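You operate a simulated robot arm through the tools that you are given. There is no shell and no other tool.

You run a simulated robot arm. Do the job below in one go: nothing can be reset, and whatever is moved stays where it is left.

Task
Fold up both ends of the tray carton, then stand the pink and orange bags in it. Set down upright: what you pick out.
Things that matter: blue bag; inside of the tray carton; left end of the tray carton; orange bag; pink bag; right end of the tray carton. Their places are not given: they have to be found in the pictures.

Only the result counts: the job must be done as asked and must still hold three seconds after the hand-in. Knocking over, shifting, dropping, spilling or breaking anything else fails it. Flat cloth is picked up by pressing the open fingertips on it (5 to 10 N) and closing them slowly along it; thin cloth reads only 2 to 8 mm in the jaws.

Robot
A 7-joint arm with a two-finger parallel gripper, fixed in place. Base frame: the origin is on the floor under the middle of its stand, x ahead of it, y to its left, z up; the work surface is at about z = 800. Lengths are in mm, angles in degrees, forces in N, time in s.
It reaches about 1479 mm from its shoulder. Its first joint turns from -166.0 to 166.0 degrees. Payload 4.4 kg.
Tool frame: the origin (TCP) lies between the finger pads and is the grasp point; the fingertips stand 23 mm ahead of it; z points along the fingers, y is the line along which they close. Largest opening 94 mm; finger width 38, thickness 10; the body of the gripper, 54 by 96 mm, starts 39 mm behind the TCP.
Orientation is told as [roll, pitch, yaw] about the base's x, y, z axes, in that order, counted from this pose: with the fingers straight down and closing along the base's y, the tool's x points along the base's -x, its y along +y and its z along -z.

Tools
- The arm moves only by the tool apply_moves. Its argument "plan" is a list of rows, each a list of 7 numbers: the shift along the tool's x, y, z in units of 40 mm (1.0 is 40 mm), then the turn, a rotation vector about the tool's x, y, z in units of 8 degrees (1.0 is 8 degrees), then the opening, from 0 (shut) to 1 (fully open). In form: [[dx, dy, dz, wx, wy, wz, grip], ...]. A call has 1 to 20 rows; each row shifts and turns the commanded pose from where the row before left it, along the tool's axes as they then stand. A call with a number of a shift or a turn outside -1 to 1 is refused whole. Each row takes 0.2 s and may step no farther than 50 mm and 8.6 degrees from the row before; otherwise, or with a gripper value out of range, the whole call is refused. A pose out of reach is approached as far as the arm can. The call stops where the force on the tool passes 40 N (or 10 N more than at its start, if that is more) or the arm is blocked; 0.2 s more then pass. Each finger travels about 72 mm/s and halts on what it meets, pressing with about 45 N; the grip force reading is that of the motor and also rises with nothing between the fingers. The clock runs only during rows and for 0.2 s after the last one: add rows that do not move to give the fingers time. It gives the time, the measured TCP pose, the force on the tool (base axes), the opening and the grip force at its end, in the units of the frame above (readings bear some noise), with the torque about the TCP (base axes, N m) and any sound that the robot's microphone picked up, and new pictures: "pictures" is both (left out), scene, wrist or none.
- Cameras (640 x 400 px; columns grow to the right, rows downward): "scene" is fixed at [220.8, 498.9, 1409.6]; the picture's right is [-0.32, -0.95, 0.00], its down [-0.59, 0.20, -0.78] and it looks along [0.74, -0.25, -0.62] (base axes); focal length 304 px, centre (320, 200). "wrist" rides on the gripper at [86, 16, -75] in the tool frame; the picture's right is [-0.18, 0.98, 0.00], its down [-0.58, -0.11, -0.81] and it looks along [-0.79, -0.15, 0.59] (tool axes); focal length 243 px, centre (320, 200).
- measure_at(camera, pixels): there is no depth. For up to 12 entries [column, row, z] of the newest picture of that camera ("zoom" is the newest enlarged one), the place [x, y] in the base frame at which the ray of that pixel passes the height z, good to about 2 mm. No time passes.
- enlarge(camera, box): a new picture of the part [left, top, right, bottom] of that camera's present view, enlarged. No time passes.
- sign_off(): hands the job in; it is judged then, once.

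Unless the task says otherwise, let go and move clear before handing in.

The tools are called after "Call:" as name(argument=value, ...) on one line, values as JSON. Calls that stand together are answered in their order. apply_moves: Moves the arm, as the interface text tells. Its arguments: {"type":"object","properties":{"plan":{"type":"array","items":{"type":"array","items":{"type":"number"}}},"pictures":{"type":"string","enum":["both","scene","wrist","none"]}},"required":["plan"]} The other tools are called the same way: measure_at (camera, pixels) gives the place at which the rays of pixels pass given heights; enlarge (camera, box) takes an enlarged picture of a part of a camera's view; sign_off () hands the job in.

At the start:

```text
time: 0.0
tool_pos: [705.9, 172.7, 1078.7]
tool_rot: [0.0, 0.0, 0.0]
force: [0.3, -0.9, 0.3]
wrist_torque: [0.0, -0.01, -0.03]
opening: 93.8
gripper_force: 0.1
```

scene: 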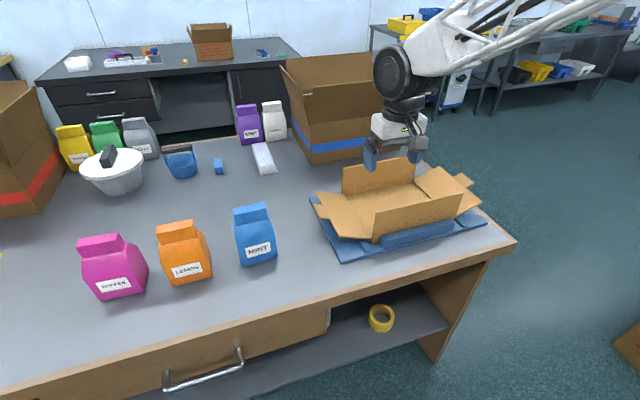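
wrist: 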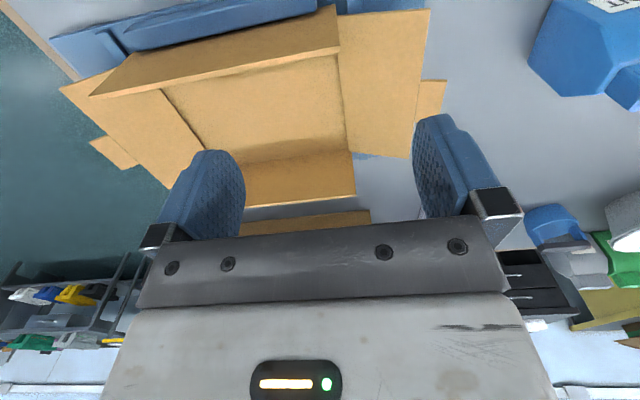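

The scene picture shows the tray carton at about pixels (315–480, 155–240), with its long walls up and both ends lying folded outward. The pink, orange and blue bags stand at about (112,268), (184,253) and (255,235). I'll enlarge the carton and the bags to get the geometry.

Call:
enlarge(camera="scene", box=[290, 130, 500, 262])

Call:
enlarge(camera="wrist", box=[40, 0, 480, 275])

Call:
enlarge(camera="scene", box=[60, 190, 300, 310])

```text
3.03 times, centred on (395, 196) of scene
```

zoom: 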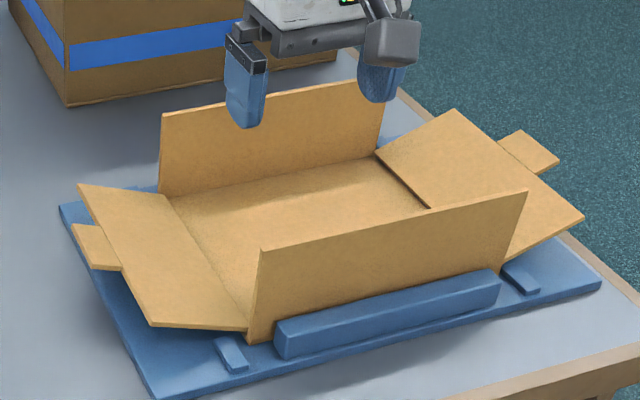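

```text
1.45 times, centred on (260, 138) of wrist
```

zoom: 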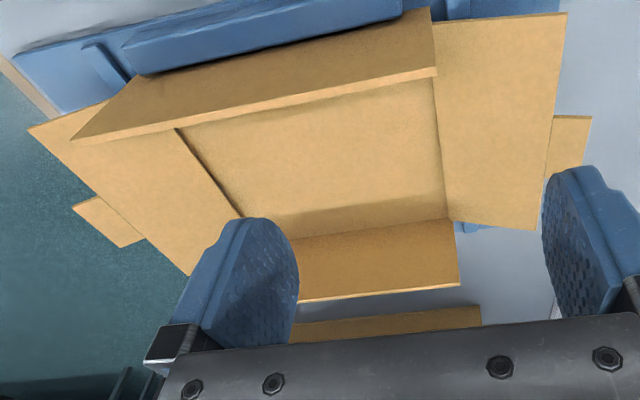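

```text
2.67 times, centred on (180, 250) of scene
```

zoom: 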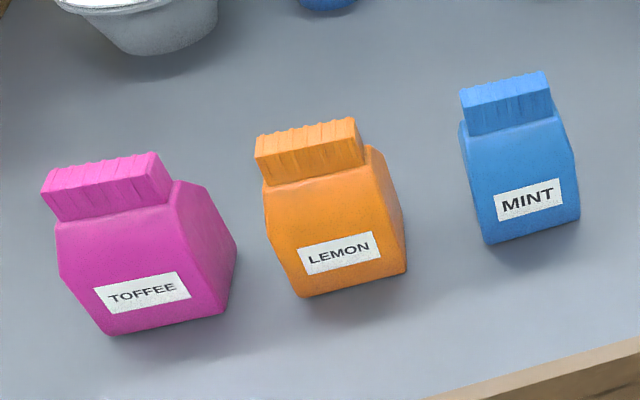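

I now have clear views of the carton and the bags, so next I'll measure the carton's corners. The zoom has to be on the carton for that.

Call:
enlarge(camera="scene", box=[300, 140, 500, 265])

Call:
measure_at(camera="scene", pixels=[[310, 198, 800], [340, 262, 800], [487, 222, 800], [345, 194, 815], [371, 243, 815], [455, 215, 815], [315, 192, 815], [338, 237, 815], [438, 167, 815], [482, 201, 815], [415, 181, 815], [433, 198, 815]])

```text
3.20 times, centred on (400, 202) of scene
```

zoom: 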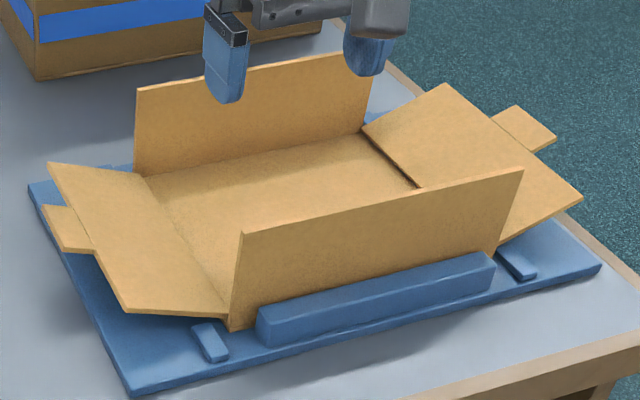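

```text
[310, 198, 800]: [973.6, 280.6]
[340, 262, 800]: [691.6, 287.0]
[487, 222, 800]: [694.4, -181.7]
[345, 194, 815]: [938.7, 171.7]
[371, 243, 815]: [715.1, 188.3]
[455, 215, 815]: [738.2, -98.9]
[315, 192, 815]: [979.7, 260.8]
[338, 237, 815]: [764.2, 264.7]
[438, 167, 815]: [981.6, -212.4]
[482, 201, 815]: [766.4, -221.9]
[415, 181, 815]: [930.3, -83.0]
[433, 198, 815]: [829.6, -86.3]
```

Both end flaps look tilted slightly up at their outer edges, because the scene rays at z=815 give inconsistent x values. I'll triangulate the left and right outer corners using both cameras at several heights.

Call:
measure_at(camera="scene", pixels=[[315, 191, 820], [315, 191, 860], [339, 237.5, 820], [339, 237.5, 860], [482, 202, 820], [482, 202, 860], [439, 166, 820], [439, 166, 860], [375.6, 212.5, 870], [375.6, 212.5, 900], [463.1, 193.1, 870], [463.1, 193.1, 900]])

Call:
measure_at(camera="wrist", pixels=[[408, 159, 820], [408, 159, 860], [430, 10, 820], [430, 10, 860], [60, 87, 820], [60, 87, 860], [170, 188, 820], [170, 188, 860], [339, 48, 870], [339, 48, 900], [90, 95, 870], [90, 95, 900]])

Call:
enlarge(camera="wrist", box=[300, 0, 480, 200])

```text
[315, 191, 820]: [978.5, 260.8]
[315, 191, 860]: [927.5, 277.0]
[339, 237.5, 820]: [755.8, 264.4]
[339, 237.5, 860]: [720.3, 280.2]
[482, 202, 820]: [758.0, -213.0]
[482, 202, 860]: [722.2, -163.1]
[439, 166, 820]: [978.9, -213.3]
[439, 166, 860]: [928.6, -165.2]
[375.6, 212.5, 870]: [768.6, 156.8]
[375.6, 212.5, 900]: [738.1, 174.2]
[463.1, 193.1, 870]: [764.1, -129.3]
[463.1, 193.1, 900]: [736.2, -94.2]
```

```text
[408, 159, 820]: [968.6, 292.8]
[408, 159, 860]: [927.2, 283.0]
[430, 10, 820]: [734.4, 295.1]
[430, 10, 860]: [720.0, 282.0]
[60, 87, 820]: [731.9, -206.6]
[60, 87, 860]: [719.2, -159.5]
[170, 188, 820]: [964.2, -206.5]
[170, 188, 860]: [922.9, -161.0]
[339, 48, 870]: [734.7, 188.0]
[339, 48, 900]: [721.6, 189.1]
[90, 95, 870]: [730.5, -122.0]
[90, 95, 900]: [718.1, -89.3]
```

```text
2.00 times, centred on (390, 100) of wrist
```

zoom: 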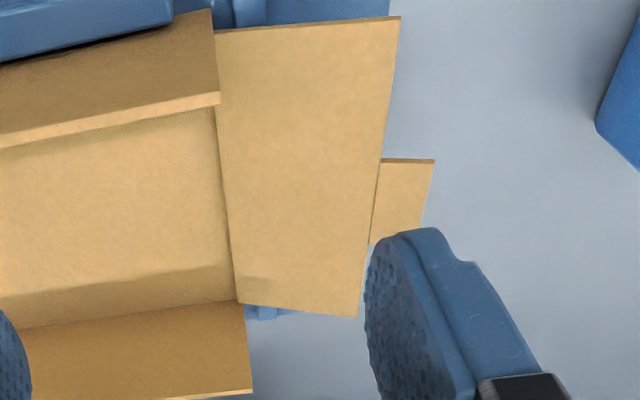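

The outer flap edges triangulate to y≈281 (left) and y≈-163 (right) at z≈860. The hinges are near y≈187 and y≈-70, so each flap sits about 25° above horizontal. Next I'll locate the tabs and bag bases to check clearances.

Call:
measure_at(camera="scene", pixels=[[313.1, 204.7, 872], [318.75, 217.2, 872], [99.4, 315.6, 800], [142.5, 307.4, 800], [148.9, 283.7, 800], [171.7, 301.7, 800], [212.6, 291.2, 800], [242.2, 281.2, 800], [277.5, 272.1, 800], [240, 250, 800], [464, 174.5, 872], [473.5, 181.5, 872]])

Call:
measure_at(camera="wrist", pixels=[[447.5, 80, 872], [91, 139, 872], [122, 170, 872], [528, 68, 850], [585, 96, 800], [610, 95, 880]])

Call:
enlarge(camera="scene", box=[215, 190, 335, 275])

Call:
enlarge(camera="wrist", box=[420, 0, 640, 200])

```text
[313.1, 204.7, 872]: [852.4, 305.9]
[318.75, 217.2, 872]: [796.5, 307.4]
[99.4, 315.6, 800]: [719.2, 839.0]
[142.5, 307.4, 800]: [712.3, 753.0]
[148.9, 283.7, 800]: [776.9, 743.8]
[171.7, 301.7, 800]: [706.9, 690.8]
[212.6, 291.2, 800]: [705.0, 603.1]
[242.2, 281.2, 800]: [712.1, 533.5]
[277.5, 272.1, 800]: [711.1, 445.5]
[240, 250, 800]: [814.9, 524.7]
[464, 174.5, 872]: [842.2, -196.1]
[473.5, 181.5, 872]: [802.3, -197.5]
```

```text
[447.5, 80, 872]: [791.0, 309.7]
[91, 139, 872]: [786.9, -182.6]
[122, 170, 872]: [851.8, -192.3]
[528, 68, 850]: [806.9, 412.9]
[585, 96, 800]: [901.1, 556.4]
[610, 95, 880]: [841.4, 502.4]
```

```text
4.71 times, centred on (275, 232) of scene
```

zoom: 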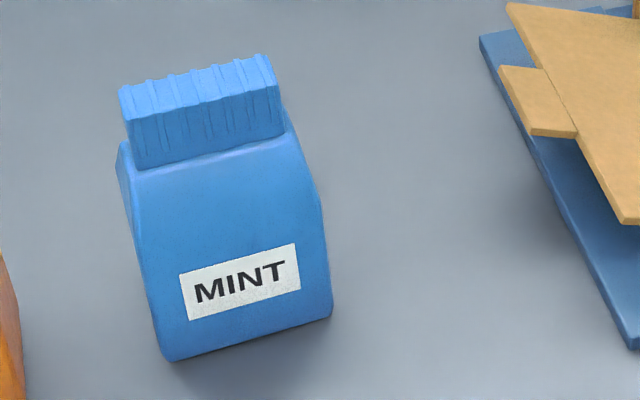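

```text
2.00 times, centred on (530, 100) of wrist
```

zoom: 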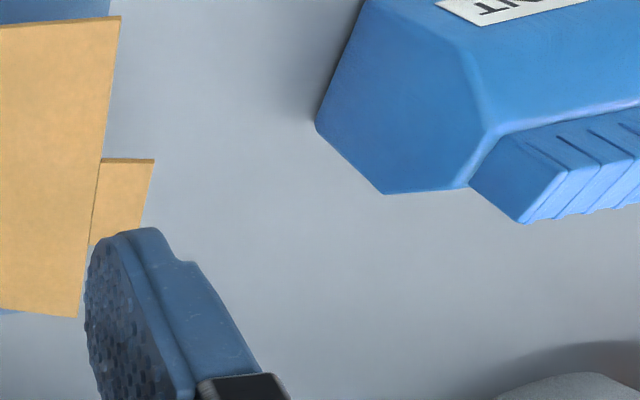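

My earlier bag-base rows were 15 px too low because I misread the zoom offset. I'll re-measure the bag bases and crimps with the right pixels.

Call:
measure_at(camera="scene", pixels=[[243.2, 266, 800], [277.8, 255.4, 800], [99.4, 300.6, 800], [142.5, 292.4, 800], [148.9, 268.7, 800], [171.7, 286.7, 800], [212.6, 276.2, 800], [264.8, 201.2, 900], [264.8, 201.2, 920], [232.5, 209.1, 920], [232.5, 209.1, 900]])

Call:
measure_at(camera="wrist", pixels=[[528, 62.5, 800], [562.5, 96.5, 860], [562.5, 96.5, 880], [604, 93.5, 890], [630, 111, 900], [630, 111, 920], [615, 67, 880]])

Call:
enlarge(camera="scene", box=[64, 210, 224, 310])

```text
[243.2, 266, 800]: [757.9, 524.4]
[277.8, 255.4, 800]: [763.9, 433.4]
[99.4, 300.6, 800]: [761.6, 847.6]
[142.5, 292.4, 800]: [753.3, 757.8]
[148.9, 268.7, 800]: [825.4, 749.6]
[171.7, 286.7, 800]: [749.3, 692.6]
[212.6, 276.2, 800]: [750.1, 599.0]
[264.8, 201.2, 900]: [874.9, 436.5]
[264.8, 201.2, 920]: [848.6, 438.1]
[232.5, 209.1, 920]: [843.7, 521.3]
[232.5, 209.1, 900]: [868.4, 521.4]
```

```text
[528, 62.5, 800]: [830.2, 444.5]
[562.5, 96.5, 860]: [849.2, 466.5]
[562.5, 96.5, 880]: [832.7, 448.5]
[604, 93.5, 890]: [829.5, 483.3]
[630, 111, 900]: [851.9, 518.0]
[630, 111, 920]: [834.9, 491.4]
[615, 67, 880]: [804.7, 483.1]
```

```text
4.00 times, centred on (144, 260) of scene
```

zoom: 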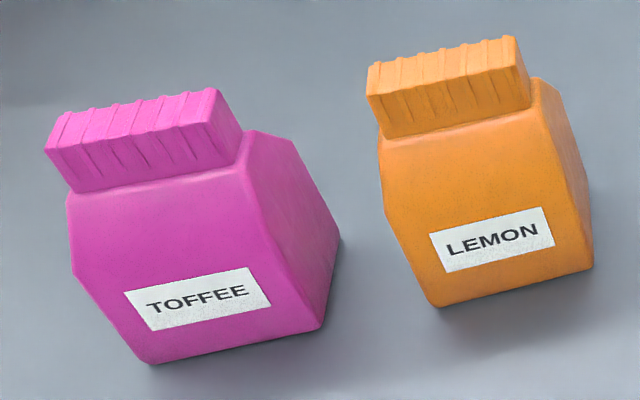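

The blue bag stands at x 760–830, y 433–524, only about 125 mm from the left tab (y≈307, z≈872), so a horizontal approach there won't fit. I'll bring the closed fingers straight down outside the left tab at y≈345 and then push the tab in and up.

Call:
apply_moves(plan=[[-0.585, 0.862, 0, 0, 0, 0, 0], [-0.585, 0.862, 0, 0, 0, 0, 0], [-0.585, 0.862, 0, 0, 0, 0, 0], [-0.585, 0.862, 0, 0, 0, 0, 0], [-0.585, 0.862, 0, 0, 0, 0, 0], [0, 0, 0.878, 0, 0, 0, 0], [0, 0, 0.878, 0, 0, 0, 0], [0, 0, 0.878, 0, 0, 0, 0], [0, 0, 0.878, 0, 0, 0, 0], [0, 0, 0.878, 0, 0, 0, 0], [0, 0, 0.878, 0, 0, 0, 0]])

```text
time: 2.4
tool_pos: [822.2, 346.5, 868.5]
tool_rot: [0.0, -0.1, 0.0]
force: [0.8, -0.5, 0.7]
wrist_torque: [0.02, 0.0, -0.01]
opening: 0.0
gripper_force: 42.3
```

scene: 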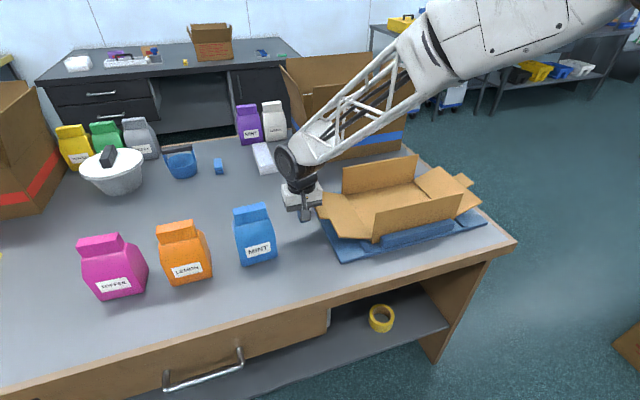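
wrist: 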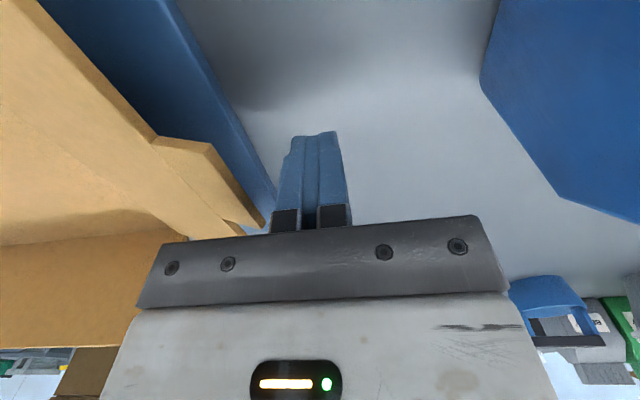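

The closed fingertips are beside the left tab, with the tab at (190–260, 140–230) in the wrist view and nothing touching yet. I'll push in along the hinge arc to about 55° and check.

Call:
apply_moves(plan=[[0, -0.41, 0, 0, 0, 0, 0], [0, -0.325, 0, 0, 0, 0, 0], [0, -0.2, -0.355, 0, 0, 0, 0], [0, -0.25, -0.345, 0, 0, 0, 0], [0, -0.3, -0.31, 0, 0, 0, 0], [0, -0.34, -0.275, 0, 0, 0, 0]])

Call:
enlarge(camera="scene", box=[270, 130, 490, 262])

```text
time: 3.8
tool_pos: [823.9, 273.6, 918.7]
tool_rot: [0.0, 0.1, 0.0]
force: [0.7, 0.0, 0.6]
wrist_torque: [-0.03, -0.06, 0.02]
opening: 0.0
gripper_force: 42.1
```

scene: 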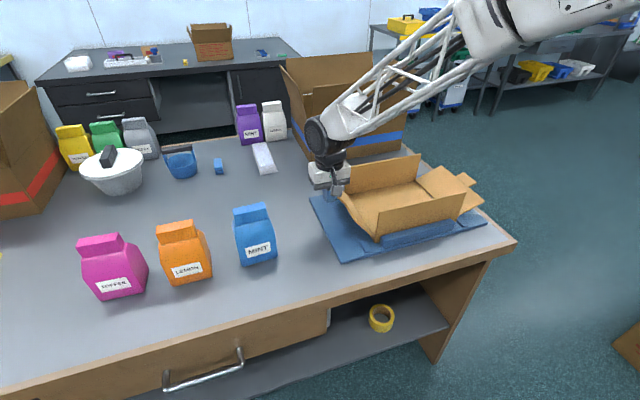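
wrist: 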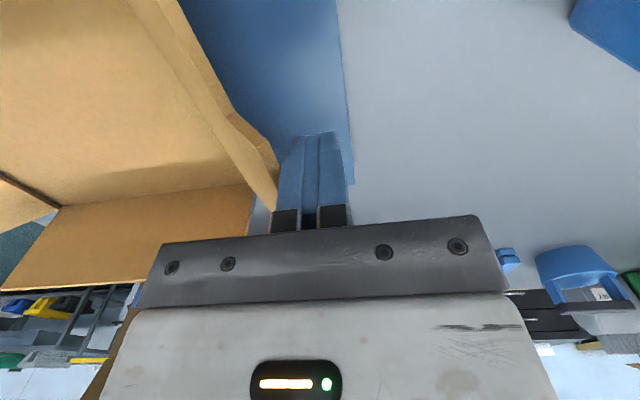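

```text
2.91 times, centred on (380, 196) of scene
```

zoom: 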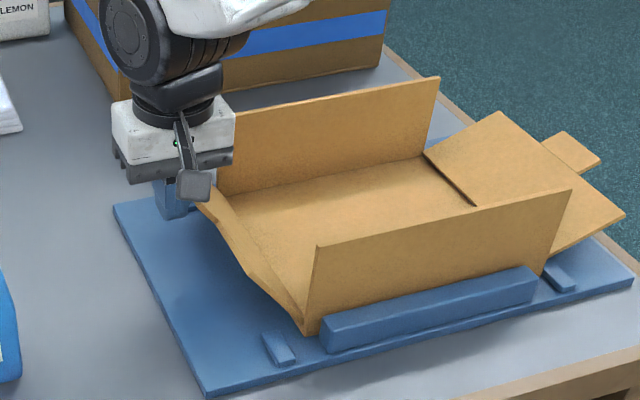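

The left flap is following the fingers up to about 55° with almost no force. I'll carry on along the arc to vertical.

Call:
apply_moves(plan=[[0, -0.355, -0.24, 0, 0, 0, 0], [0, -0.42, -0.19, 0, 0, 0, 0], [0, -0.39, -0.115, 0, 0, 0, 0], [0, -0.4, -0.07, 0, 0, 0, 0], [0, -0.35, -0.02, 0, 0, 0, 0]])

Call:
enlarge(camera="scene", box=[270, 130, 490, 262])

```text
time: 5.0
tool_pos: [821.6, 195.4, 945.1]
tool_rot: [-0.1, 0.0, 0.0]
force: [-0.1, -0.4, 0.0]
wrist_torque: [-0.03, 0.02, -0.01]
opening: 0.1
gripper_force: 42.6
```

scene: 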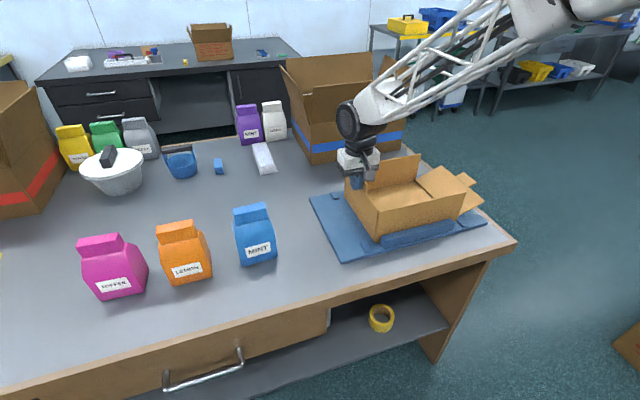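
wrist: 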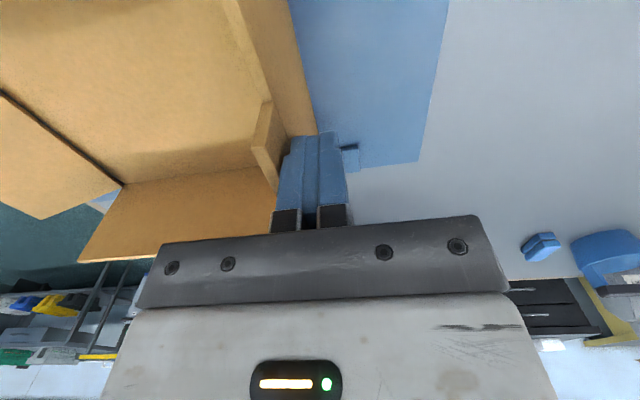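

```text
2.91 times, centred on (380, 196) of scene
```

zoom: 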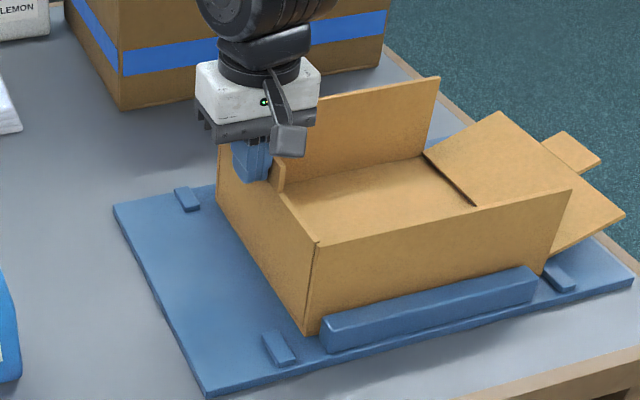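

The left end is now about vertical, with its outer face beside the fingers at wrist (270–315, 0–135). I'll back off 40 mm to see whether it holds or springs back.

Call:
apply_moves(plan=[[0, 0.5, 0, 0, 0, 0, 0], [0, 0.5, 0, 0, 0, 0, 0], [0, 0, 0, 0, 0, 0, 0], [0, 0, 0, 0, 0, 0, 0]])

Call:
enlarge(camera="scene", box=[270, 130, 490, 262])

```text
time: 6.0
tool_pos: [823.6, 235.8, 944.7]
tool_rot: [0.0, 0.0, 0.0]
force: [0.1, 0.5, 0.1]
wrist_torque: [0.02, -0.02, -0.02]
opening: 0.3
gripper_force: 42.3
```

scene: 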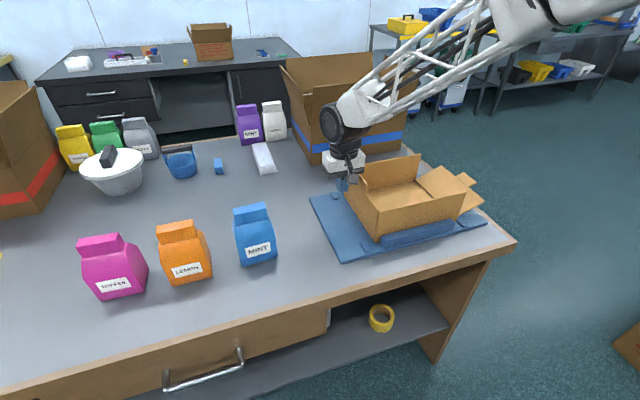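
wrist: 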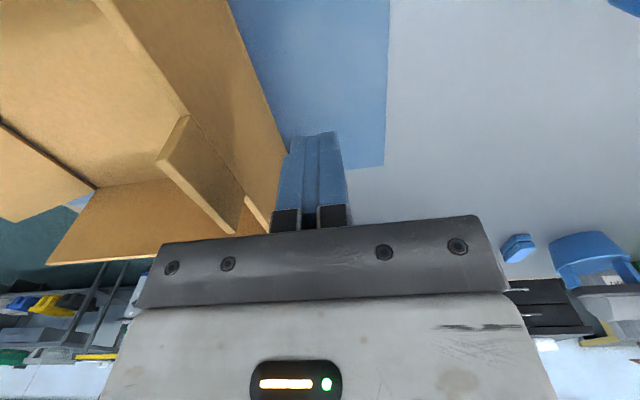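

```text
2.91 times, centred on (380, 196) of scene
```

zoom: 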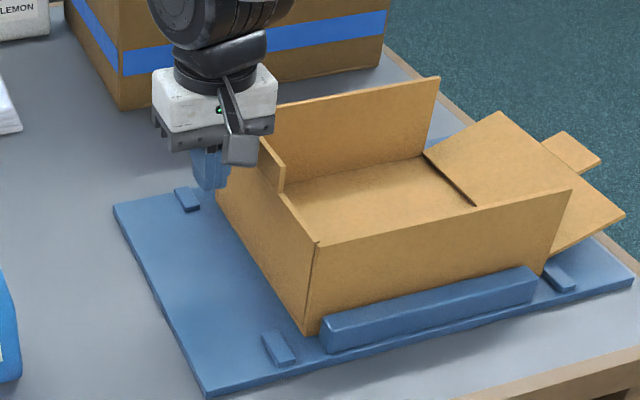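

The left end stays up after release, and the tab sits at zoom (258–285, 140–190). I'll measure its top edge to confirm it's vertical.

Call:
measure_at(camera="zoom", pixels=[[263, 140, 947], [284, 167, 947], [318, 243, 919], [284, 193, 919], [306, 333, 815], [571, 190, 919], [438, 78, 919], [543, 275, 815]])

Call:
measure_at(camera="wrist", pixels=[[157, 162, 947], [236, 232, 947], [190, 117, 919], [100, 0, 919], [287, 143, 815]])

```text
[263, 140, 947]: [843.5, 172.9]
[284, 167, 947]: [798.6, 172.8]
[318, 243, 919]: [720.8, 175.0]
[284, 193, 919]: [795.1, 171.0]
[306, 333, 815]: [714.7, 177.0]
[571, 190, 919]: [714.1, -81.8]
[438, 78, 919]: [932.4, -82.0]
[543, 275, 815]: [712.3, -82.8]
```

```text
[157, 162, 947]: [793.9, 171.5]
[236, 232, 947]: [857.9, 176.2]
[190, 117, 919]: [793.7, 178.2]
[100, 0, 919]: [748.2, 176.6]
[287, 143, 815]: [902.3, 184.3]
```

The left end stands at y≈172–178 and is vertical. The carton slid about 10 mm toward -y in the jig, so its right hinge is now near y≈-82. I'll go over the top and come down outside the right tab at y≈-244.

Call:
apply_moves(plan=[[0, 0.1, -0.85, 0, 0, 0, 0], [0, -0.1, -0.85, 0, 0, 0, 0], [0, -1, 0, 0, 0, 0, 0], [0, -1, 0, 0, 0, 0, 0], [0, -1, 0, 0, 0, 0, 0], [0, -1, 0, 0, 0, 0, 0], [0, -1, 0, 0, 0, 0, 0], [0, -1, 0, 0, 0, 0, 0], [0, -1, 0, 0, 0, 0, 0], [0, -1, 0, 0, 0, 0, 0], [0, -1, 0, 0, 0, 0, 0], [0, -1, 0, 0, 0, 0, 0], [0, -1, 0, 0, 0, 0, 0], [0, -1, 0, 0, 0, 0, 0], [0, 0, 0.8, 0, 0, 0, 0], [0, 0, 0.8, 0, 0, 0, 0]])

Call:
enlarge(camera="scene", box=[310, 110, 510, 235])

```text
time: 9.4
tool_pos: [823.6, -245.1, 949.7]
tool_rot: [0.0, -0.1, 0.0]
force: [0.1, 0.2, 0.8]
wrist_torque: [-0.02, -0.01, -0.01]
opening: 0.0
gripper_force: 42.7
```

scene: 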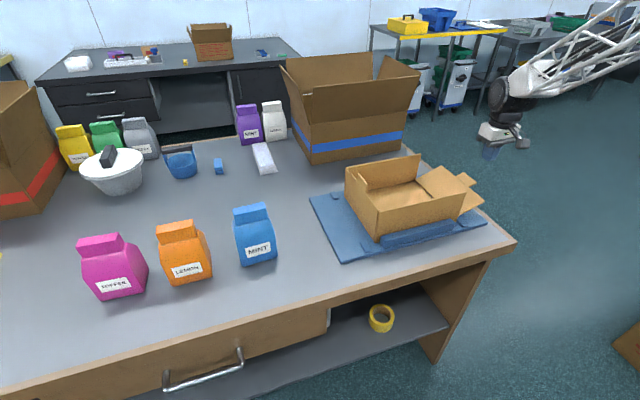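
wrist: 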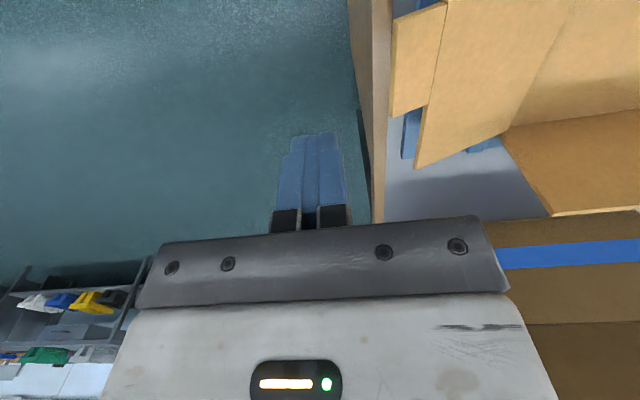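

```text
3.20 times, centred on (410, 172) of scene
```

zoom: 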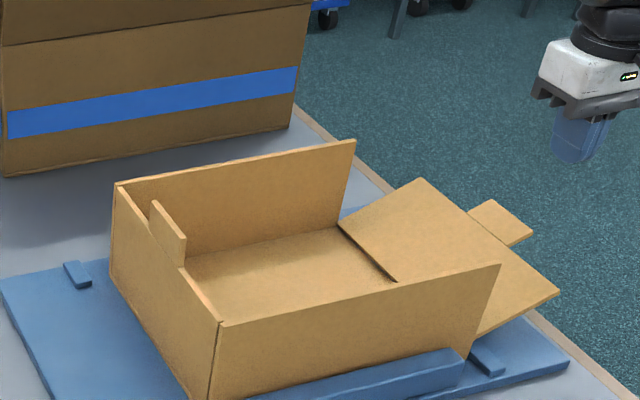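

The left end still stands. I'll measure the right tab's end in both views before descending.

Call:
measure_at(camera="zoom", pixels=[[496, 199, 872], [533, 234, 872], [559, 292, 860], [422, 178, 860]])

Call:
measure_at(camera="wrist", pixels=[[391, 116, 872], [395, 22, 872], [415, 167, 860]])

```text
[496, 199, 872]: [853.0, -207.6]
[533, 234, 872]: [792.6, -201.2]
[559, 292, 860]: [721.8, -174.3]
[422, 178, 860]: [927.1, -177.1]
```

```text
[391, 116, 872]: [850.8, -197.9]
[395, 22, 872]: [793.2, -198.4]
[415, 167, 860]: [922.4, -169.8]
```

The right tab's end is at y≈-200, z≈872 and x 793–852. I'll descend to tip height z≈845 and push it in along the mirrored arc to about 77°.

Call:
apply_moves(plan=[[0, 0, 0.68, 0, 0, 0, 0], [0, 0, 0.68, 0, 0, 0, 0], [0, 0, 0.68, 0, 0, 0, 0], [0, 0.425, 0, 0, 0, 0, 0], [0, 0.4, 0, 0, 0, 0, 0], [0, 0.2, -0.355, 0, 0, 0, 0], [0, 0.25, -0.345, 0, 0, 0, 0], [0, 0.3, -0.31, 0, 0, 0, 0], [0, 0.34, -0.275, 0, 0, 0, 0], [0, 0.355, -0.24, 0, 0, 0, 0], [0, 0.42, -0.19, 0, 0, 0, 0], [0, 0.39, -0.115, 0, 0, 0, 0]])

Call:
enlarge(camera="scene", box=[310, 130, 510, 255])

```text
time: 12.0
tool_pos: [820.7, -120.4, 941.3]
tool_rot: [-0.1, 0.1, 0.1]
force: [0.0, 0.7, 0.5]
wrist_torque: [-0.03, -0.02, -0.02]
opening: 0.0
gripper_force: 42.8
```

scene: 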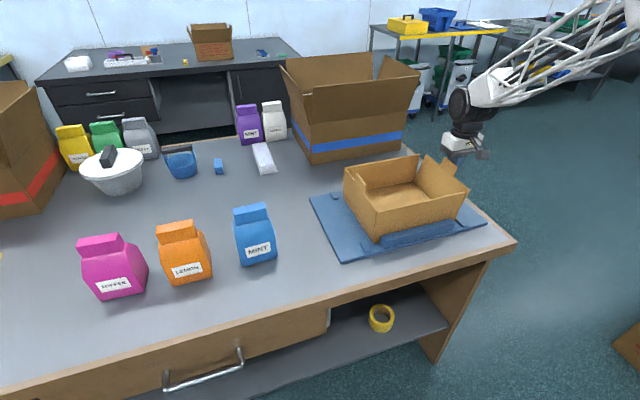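
wrist: 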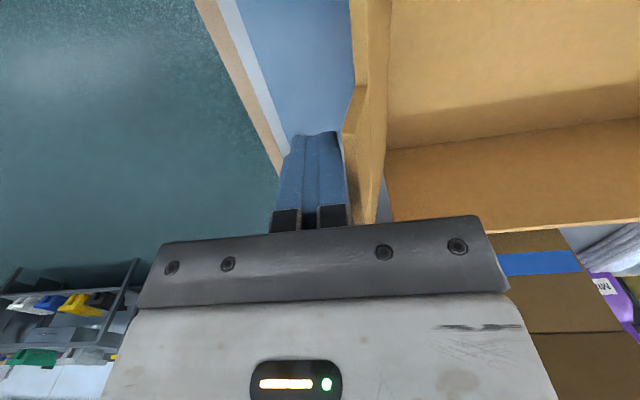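

```text
3.20 times, centred on (410, 192) of scene
```

zoom: 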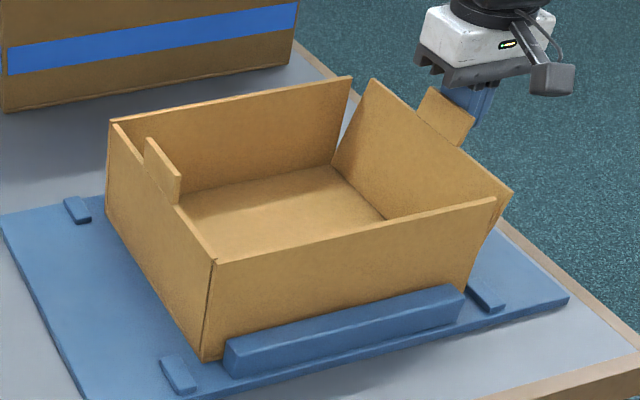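

The right end is at roughly 70–75°. I'll measure the wall corners to see where the carton sits now before finishing the fold.

Call:
measure_at(camera="zoom", pixels=[[496, 200, 919], [216, 262, 919], [350, 78, 919], [146, 138, 947], [180, 170, 947], [431, 88, 942], [475, 118, 942], [202, 360, 815], [466, 290, 815]])

```text
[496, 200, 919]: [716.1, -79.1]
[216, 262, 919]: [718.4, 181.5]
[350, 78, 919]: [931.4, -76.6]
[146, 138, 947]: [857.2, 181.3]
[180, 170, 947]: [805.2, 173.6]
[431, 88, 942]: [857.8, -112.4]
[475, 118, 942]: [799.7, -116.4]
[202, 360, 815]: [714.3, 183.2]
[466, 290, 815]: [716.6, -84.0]
```

The carton spans y≈-79 to 182, and the right tab edge is at y≈-114, which is about 75°. I'll finish the push to vertical, then back off and raise.

Call:
apply_moves(plan=[[0, 0.385, -0.08, 0, 0, 0, 0], [0, 0.4, -0.01, 0, 0, 0, 0], [0, 0, 0, 0, 0, 0, 0], [0, -0.6, 0, 0, 0, 0, 0], [0, -0.6, 0, 0, 0, 0, 0], [0, 0, -0.8, 0, 0, 0, 0], [0, 0, -0.8, 0, 0, 0, 0]])

Call:
enlarge(camera="scene", box=[310, 130, 510, 255])

```text
time: 13.6
tool_pos: [822.7, -139.2, 1005.7]
tool_rot: [0.0, 0.0, 0.0]
force: [-0.5, -0.1, -0.5]
wrist_torque: [0.02, -0.01, -0.02]
opening: 0.2
gripper_force: 41.8
```

scene: 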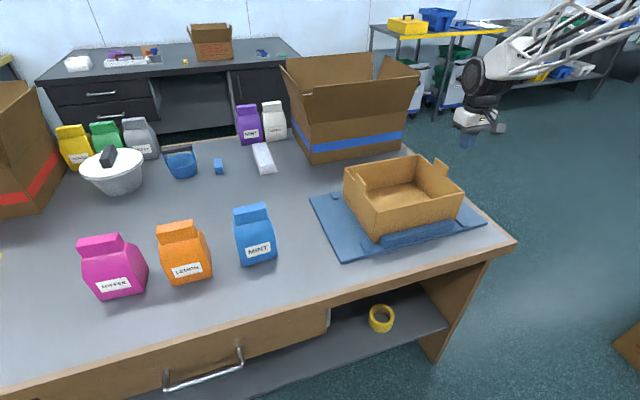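
wrist: 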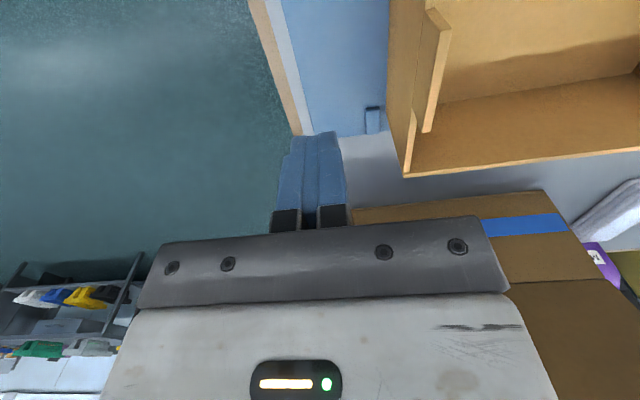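

```text
3.20 times, centred on (410, 192) of scene
```

zoom: 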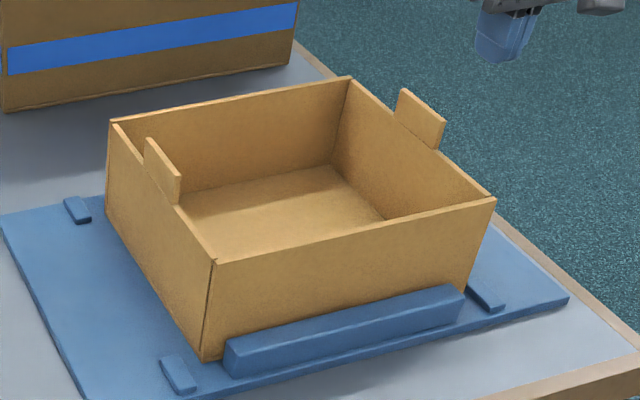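

Both ends now stand upright: the zoom shows the right flap in line with the walls. Next I'll rise and yaw the gripper 90° so it closes along x across the bags' crimps, then head toward the bags with the fingers open.

Call:
apply_moves(plan=[[0, 0, -1, 0, 0, -1, 0.5], [0, 0, -1, 0, 0, -1, 1], [0, 0, -1, 0, 0, -1, 1], [0, 0, 0, 0, 0, -1, 1], [0, 0, 0, 0, 0, -1, 1], [0, 0, 0, 0, 0, -1, 1], [0, 0, 0, 0, 0, -1, 1], [0, 0, 0, 0, 0, -1, 1], [0, 0, 0, 0, 0, -1, 1], [0, 0, 0, 0, 0, -1, 1], [0, 0, 0, 0, 0, -1, 1], [0, 0, 0, 0, 0, -0.25, 1], [-1, 0, 0, 0, 0, 0, 1], [-1, 0, 0, 0, 0, 0, 1], [-1, 0, 0, 0, 0, 0, 1], [-1, 0, 0, 0, 0, 0, 1], [-1, 0, 0, 0, 0, 0, 1], [-1, 0, 0, 0, 0, 0, 1], [-1, 0, 0, 0, 0, 0, 1], [-1, 0, 0, 0, 0, 0, 1]], pictures="both")

```text
time: 17.8
tool_pos: [823.2, 183.0, 1127.8]
tool_rot: [0.0, 0.0, 90.1]
force: [0.1, 0.2, -0.2]
wrist_torque: [0.0, 0.0, -0.02]
opening: 94.1
gripper_force: 0.1
```

scene: 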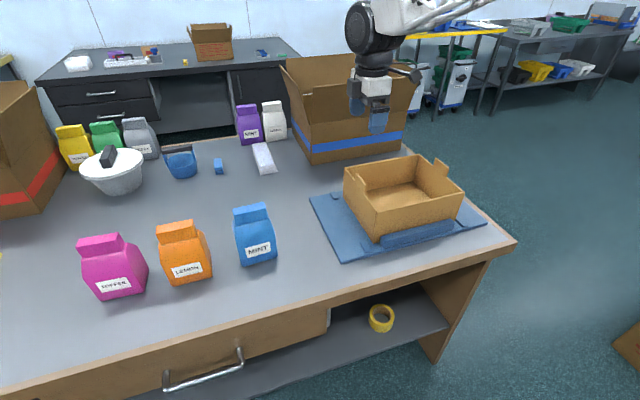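
wrist: 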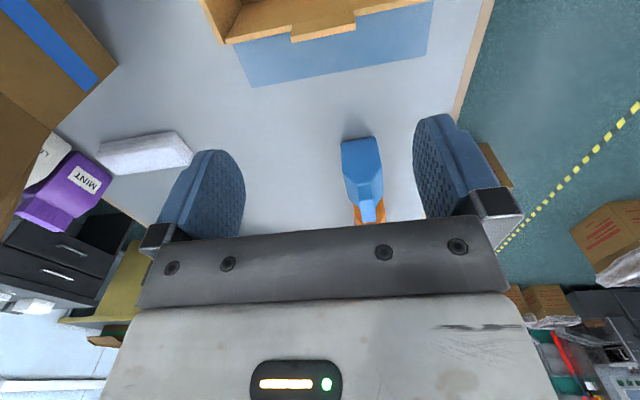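

The gripper is at yaw 90° with the fingers open. I'll move along +y at safe height to look at the orange and pink bags from closer.

Call:
apply_moves(plan=[[-0.95, 0.11, 0, 0, 0, 0, 1], [-0.95, 0.11, 0, 0, 0, 0, 1], [-0.95, 0.11, 0, 0, 0, 0, 1], [-0.95, 0.11, 0, 0, 0, 0, 1], [-0.95, 0.11, 0, 0, 0, 0, 1], [-0.95, 0.11, 0, 0, 0, 0, 1], [-0.95, 0.11, 0, 0, 0, 0, 1], [-0.95, 0.11, 0, 0, 0, 0, 1]], pictures="both")

Call:
enlarge(camera="wrist", box=[220, 0, 440, 220])

Call:
enlarge(camera="scene", box=[64, 210, 224, 310])

```text
time: 19.6
tool_pos: [788.2, 486.2, 1127.9]
tool_rot: [0.0, 0.1, 90.0]
force: [-1.2, -0.2, -0.6]
wrist_torque: [-0.03, 0.0, -0.03]
opening: 94.2
gripper_force: 0.1
```

scene: 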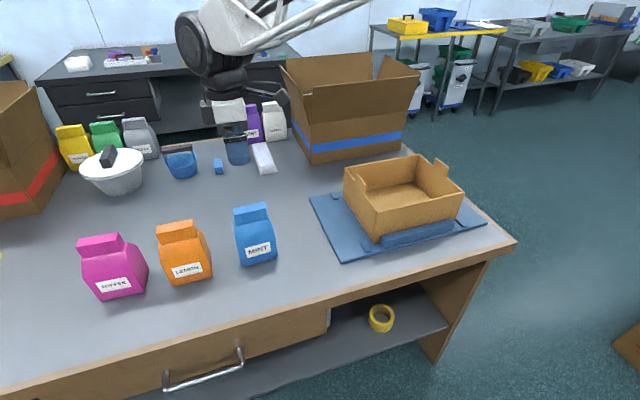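
wrist: 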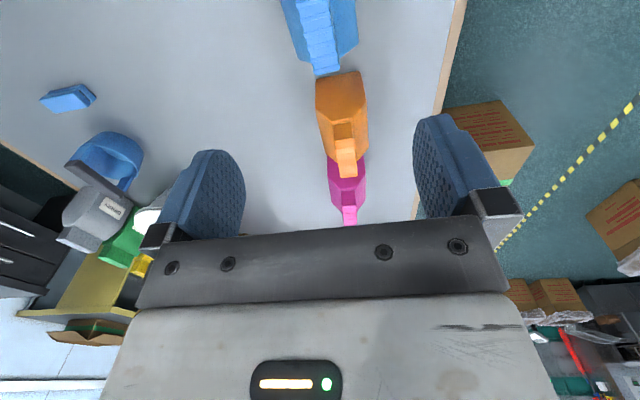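

```text
1.82 times, centred on (330, 110) of wrist
```

zoom: 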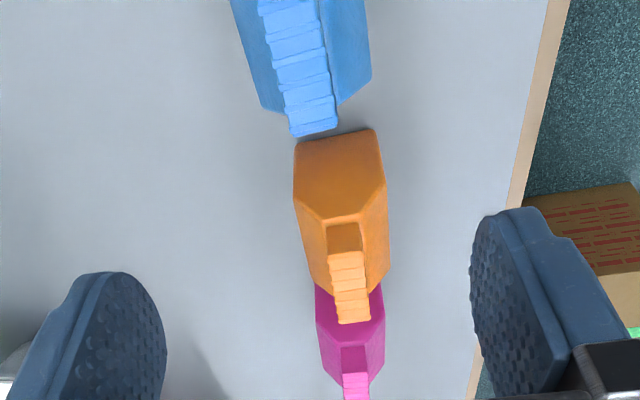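

```text
4.00 times, centred on (144, 260) of scene
```

zoom: 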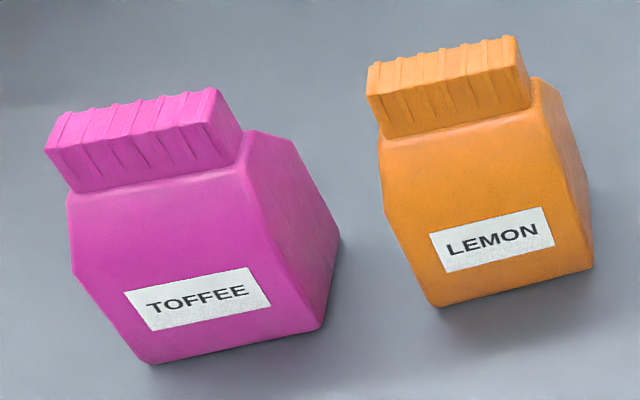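

I can see the orange crimp at wrist-zoom (330–370, 250–322) and the same bag in the scene zoom. I'll measure its top corners from both views to find its height, centre and yaw.

Call:
measure_at(camera="zoom", pixels=[[515, 37, 945], [515, 37, 955], [526, 70, 945], [526, 70, 955], [368, 66, 955], [368, 96, 955], [217, 88, 955], [240, 132, 955], [62, 113, 955], [46, 150, 955], [590, 268, 800], [437, 305, 800]])

Call:
measure_at(camera="wrist", pixels=[[335.5, 139.1, 945], [335.5, 139.1, 955], [354.7, 137.5, 945], [354.7, 137.5, 955], [339.9, 177.6, 955], [357.5, 175.9, 955], [332.7, 123.7, 915], [353, 122, 915], [315.7, 78, 870], [360.6, 71, 870], [367.4, 108, 870], [318.5, 97, 870]])

```text
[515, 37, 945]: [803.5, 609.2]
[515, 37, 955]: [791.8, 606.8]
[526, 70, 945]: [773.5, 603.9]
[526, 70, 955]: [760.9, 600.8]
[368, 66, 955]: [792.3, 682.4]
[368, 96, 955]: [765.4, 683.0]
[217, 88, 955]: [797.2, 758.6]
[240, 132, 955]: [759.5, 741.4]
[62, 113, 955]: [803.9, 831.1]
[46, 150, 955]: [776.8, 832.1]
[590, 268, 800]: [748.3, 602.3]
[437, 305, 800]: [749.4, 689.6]
```

```text
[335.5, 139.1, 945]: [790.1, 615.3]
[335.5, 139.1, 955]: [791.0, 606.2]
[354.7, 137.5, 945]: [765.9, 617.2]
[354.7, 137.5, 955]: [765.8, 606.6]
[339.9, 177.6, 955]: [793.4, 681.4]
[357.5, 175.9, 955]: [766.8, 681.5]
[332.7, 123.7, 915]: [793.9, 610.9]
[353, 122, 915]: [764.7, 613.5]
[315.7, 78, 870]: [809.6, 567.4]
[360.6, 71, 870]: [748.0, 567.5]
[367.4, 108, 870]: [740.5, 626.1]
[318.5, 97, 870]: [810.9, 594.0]
```

The orange crimp is at x 766–792, y 606–682 with its top at z≈955, and its sides are square to the axes. I'll move above it and descend to TCP z≈946, then check before closing.

Call:
apply_moves(plan=[[-0.9875, 0.054, 0, 0, 0, 0, 1], [-0.9875, 0.054, 0, 0, 0, 0, 1], [-0.9875, 0.054, 0, 0, 0, 0, 1], [-0.9875, 0.054, 0, 0, 0, 0, 1], [0, 0, 0.91, 0, 0, 0, 1], [0, 0, 0.91, 0, 0, 0, 1], [0, 0, 0.91, 0, 0, 0, 1], [0, 0, 0.91, 0, 0, 0, 1], [0, 0, 0.91, 0, 0, 0, 1]])

Call:
enlarge(camera="scene", box=[100, 180, 260, 290])

```text
time: 21.6
tool_pos: [778.9, 645.1, 945.9]
tool_rot: [-0.1, 0.0, 90.0]
force: [-1.0, 0.1, 1.4]
wrist_torque: [-0.02, 0.03, -0.01]
opening: 94.0
gripper_force: 0.0
```

scene: 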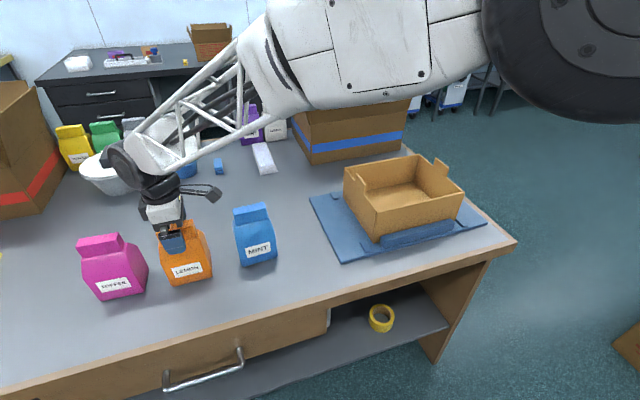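
wrist: 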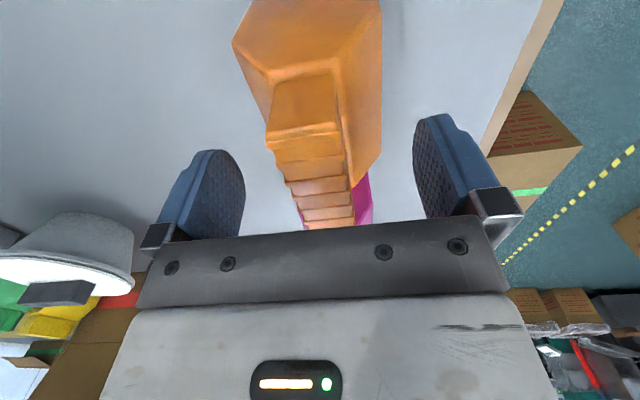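

```text
3.64 times, centred on (180, 235) of scene
```

zoom: 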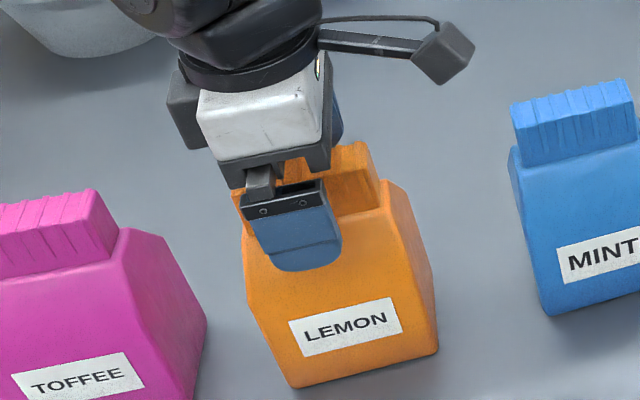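

The crimp is centred between the open fingers, at wrist (270–350, 70–230). I'll close gently on it and hold.

Call:
apply_moves(plan=[[0, 0, 0, 0, 0, 0, 0.7], [0, 0, 0, 0, 0, 0, 0.5], [0, 0, 0, 0, 0, 0, 0.38], [0, 0, 0, 0, 0, 0, 0.3], [0, 0, 0, 0, 0, 0, 0.22], [0, 0, 0, 0, 0, 0, 0.15], [0, 0, 0, 0, 0, 0, 0.15], [0, 0, 0, 0, 0, 0, 0.15]], pictures="wrist")

```text
time: 23.4
tool_pos: [778.4, 644.5, 946.4]
tool_rot: [-0.1, 0.0, 90.0]
force: [0.1, 0.5, 0.8]
wrist_torque: [0.04, 0.0, 0.08]
opening: 25.8
gripper_force: 44.3
```

wrist: 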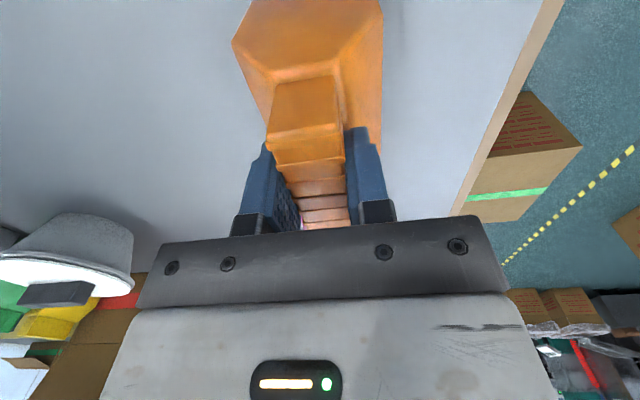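

The grip is firm on the crimp at 25.8 mm and 44 N. I'll lift straight up to z≈1140 so the bag clears the blue bag on the way.

Call:
apply_moves(plan=[[0, 0, -0.2, 0, 0, 0, 0.15], [0, 0, -0.5, 0, 0, 0, 0.15], [0, 0, -0.85, 0, 0, 0, 0.15], [0, 0, -0.85, 0, 0, 0, 0.15], [0, 0, -0.85, 0, 0, 0, 0.15], [0, 0, -0.85, 0, 0, 0, 0.15], [0, 0, -0.75, 0, 0, 0, 0.15], [0, 0, 0, 0, 0, 0, 0.15]])

```text
time: 25.2
tool_pos: [779.4, 645.1, 1140.5]
tool_rot: [0.0, 0.0, 89.9]
force: [-0.8, 0.3, -2.6]
wrist_torque: [-0.02, 0.01, 0.0]
opening: 25.8
gripper_force: 45.1
```

scene: 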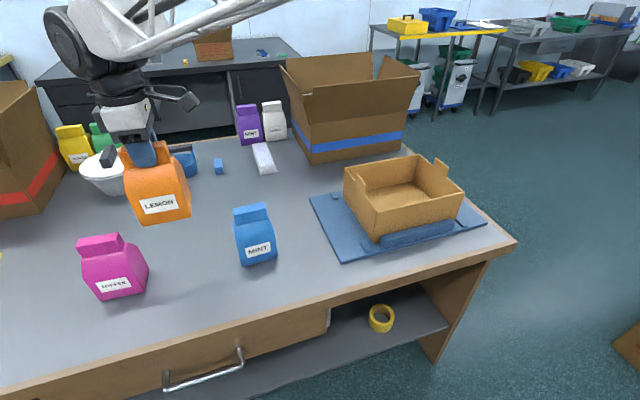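
wrist: 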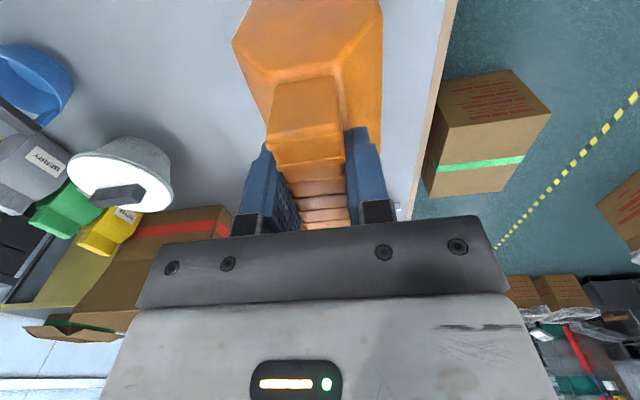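

The orange bag hangs straight in the gripper, and its base at about z 994 is above the blue bag's top at 955. I'll carry it over the tray's right half to (823, -8).

Call:
apply_moves(plan=[[0.5, -0.065, 0, 0, 0, 0, 0.15], [0.97, -0.065, 0, 0, 0, 0, 0.15], [0.99, -0.065, 0, 0, 0, 0, 0.15], [0.99, -0.065, 0, 0, 0, 0, 0.15], [0.99, -0.065, 0, 0, 0, 0, 0.15], [0.99, -0.065, 0, 0, 0, 0, 0.15], [0.99, -0.065, 0, 0, 0, 0, 0.15], [0.99, -0.065, 0, 0, 0, 0, 0.15], [0.99, -0.065, 0, 0, 0, 0, 0.15], [0.99, -0.065, 0, 0, 0, 0, 0.15], [0.99, -0.065, 0, 0, 0, 0, 0.15], [0.99, -0.065, 0, 0, 0, 0, 0.15], [0.99, -0.065, 0, 0, 0, 0, 0.15], [0.99, -0.065, 0, 0, 0, 0, 0.15], [0.99, -0.065, 0, 0, 0, 0, 0.15], [0.99, -0.065, 0, 0, 0, 0, 0.15], [0.99, -0.065, 0, 0, 0, 0, 0.15], [0, 0, 0, 0, 0, 0, 0.15]])

Call:
enlarge(camera="scene", box=[310, 90, 510, 255])

```text
time: 29.0
tool_pos: [822.8, -8.4, 1141.0]
tool_rot: [0.0, 0.0, 89.9]
force: [-0.1, 1.1, -2.7]
wrist_torque: [0.0, 0.03, 0.02]
opening: 25.9
gripper_force: 44.9
```

scene: 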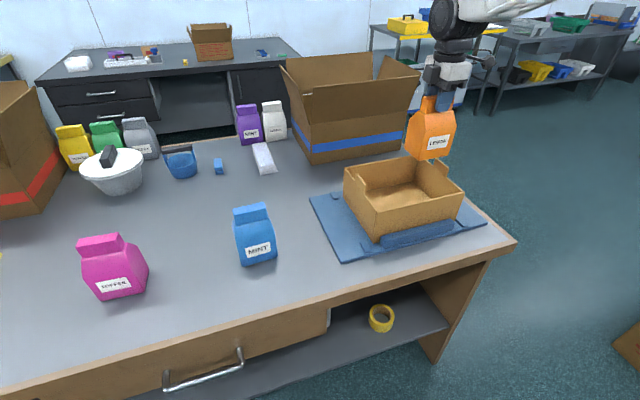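
wrist: 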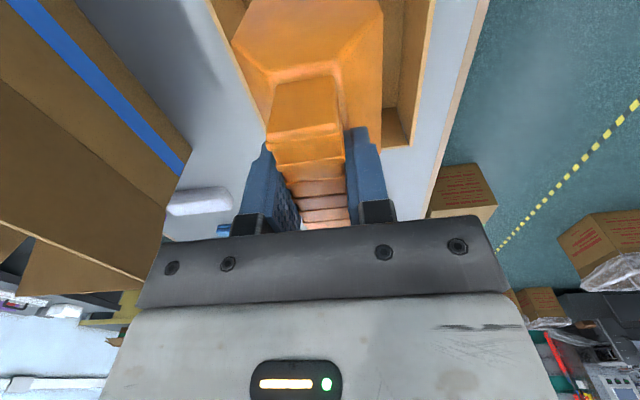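

```text
2.42 times, centred on (410, 172) of scene
```

zoom: 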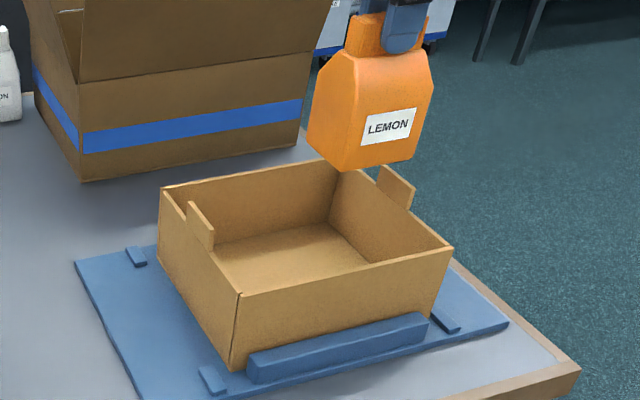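

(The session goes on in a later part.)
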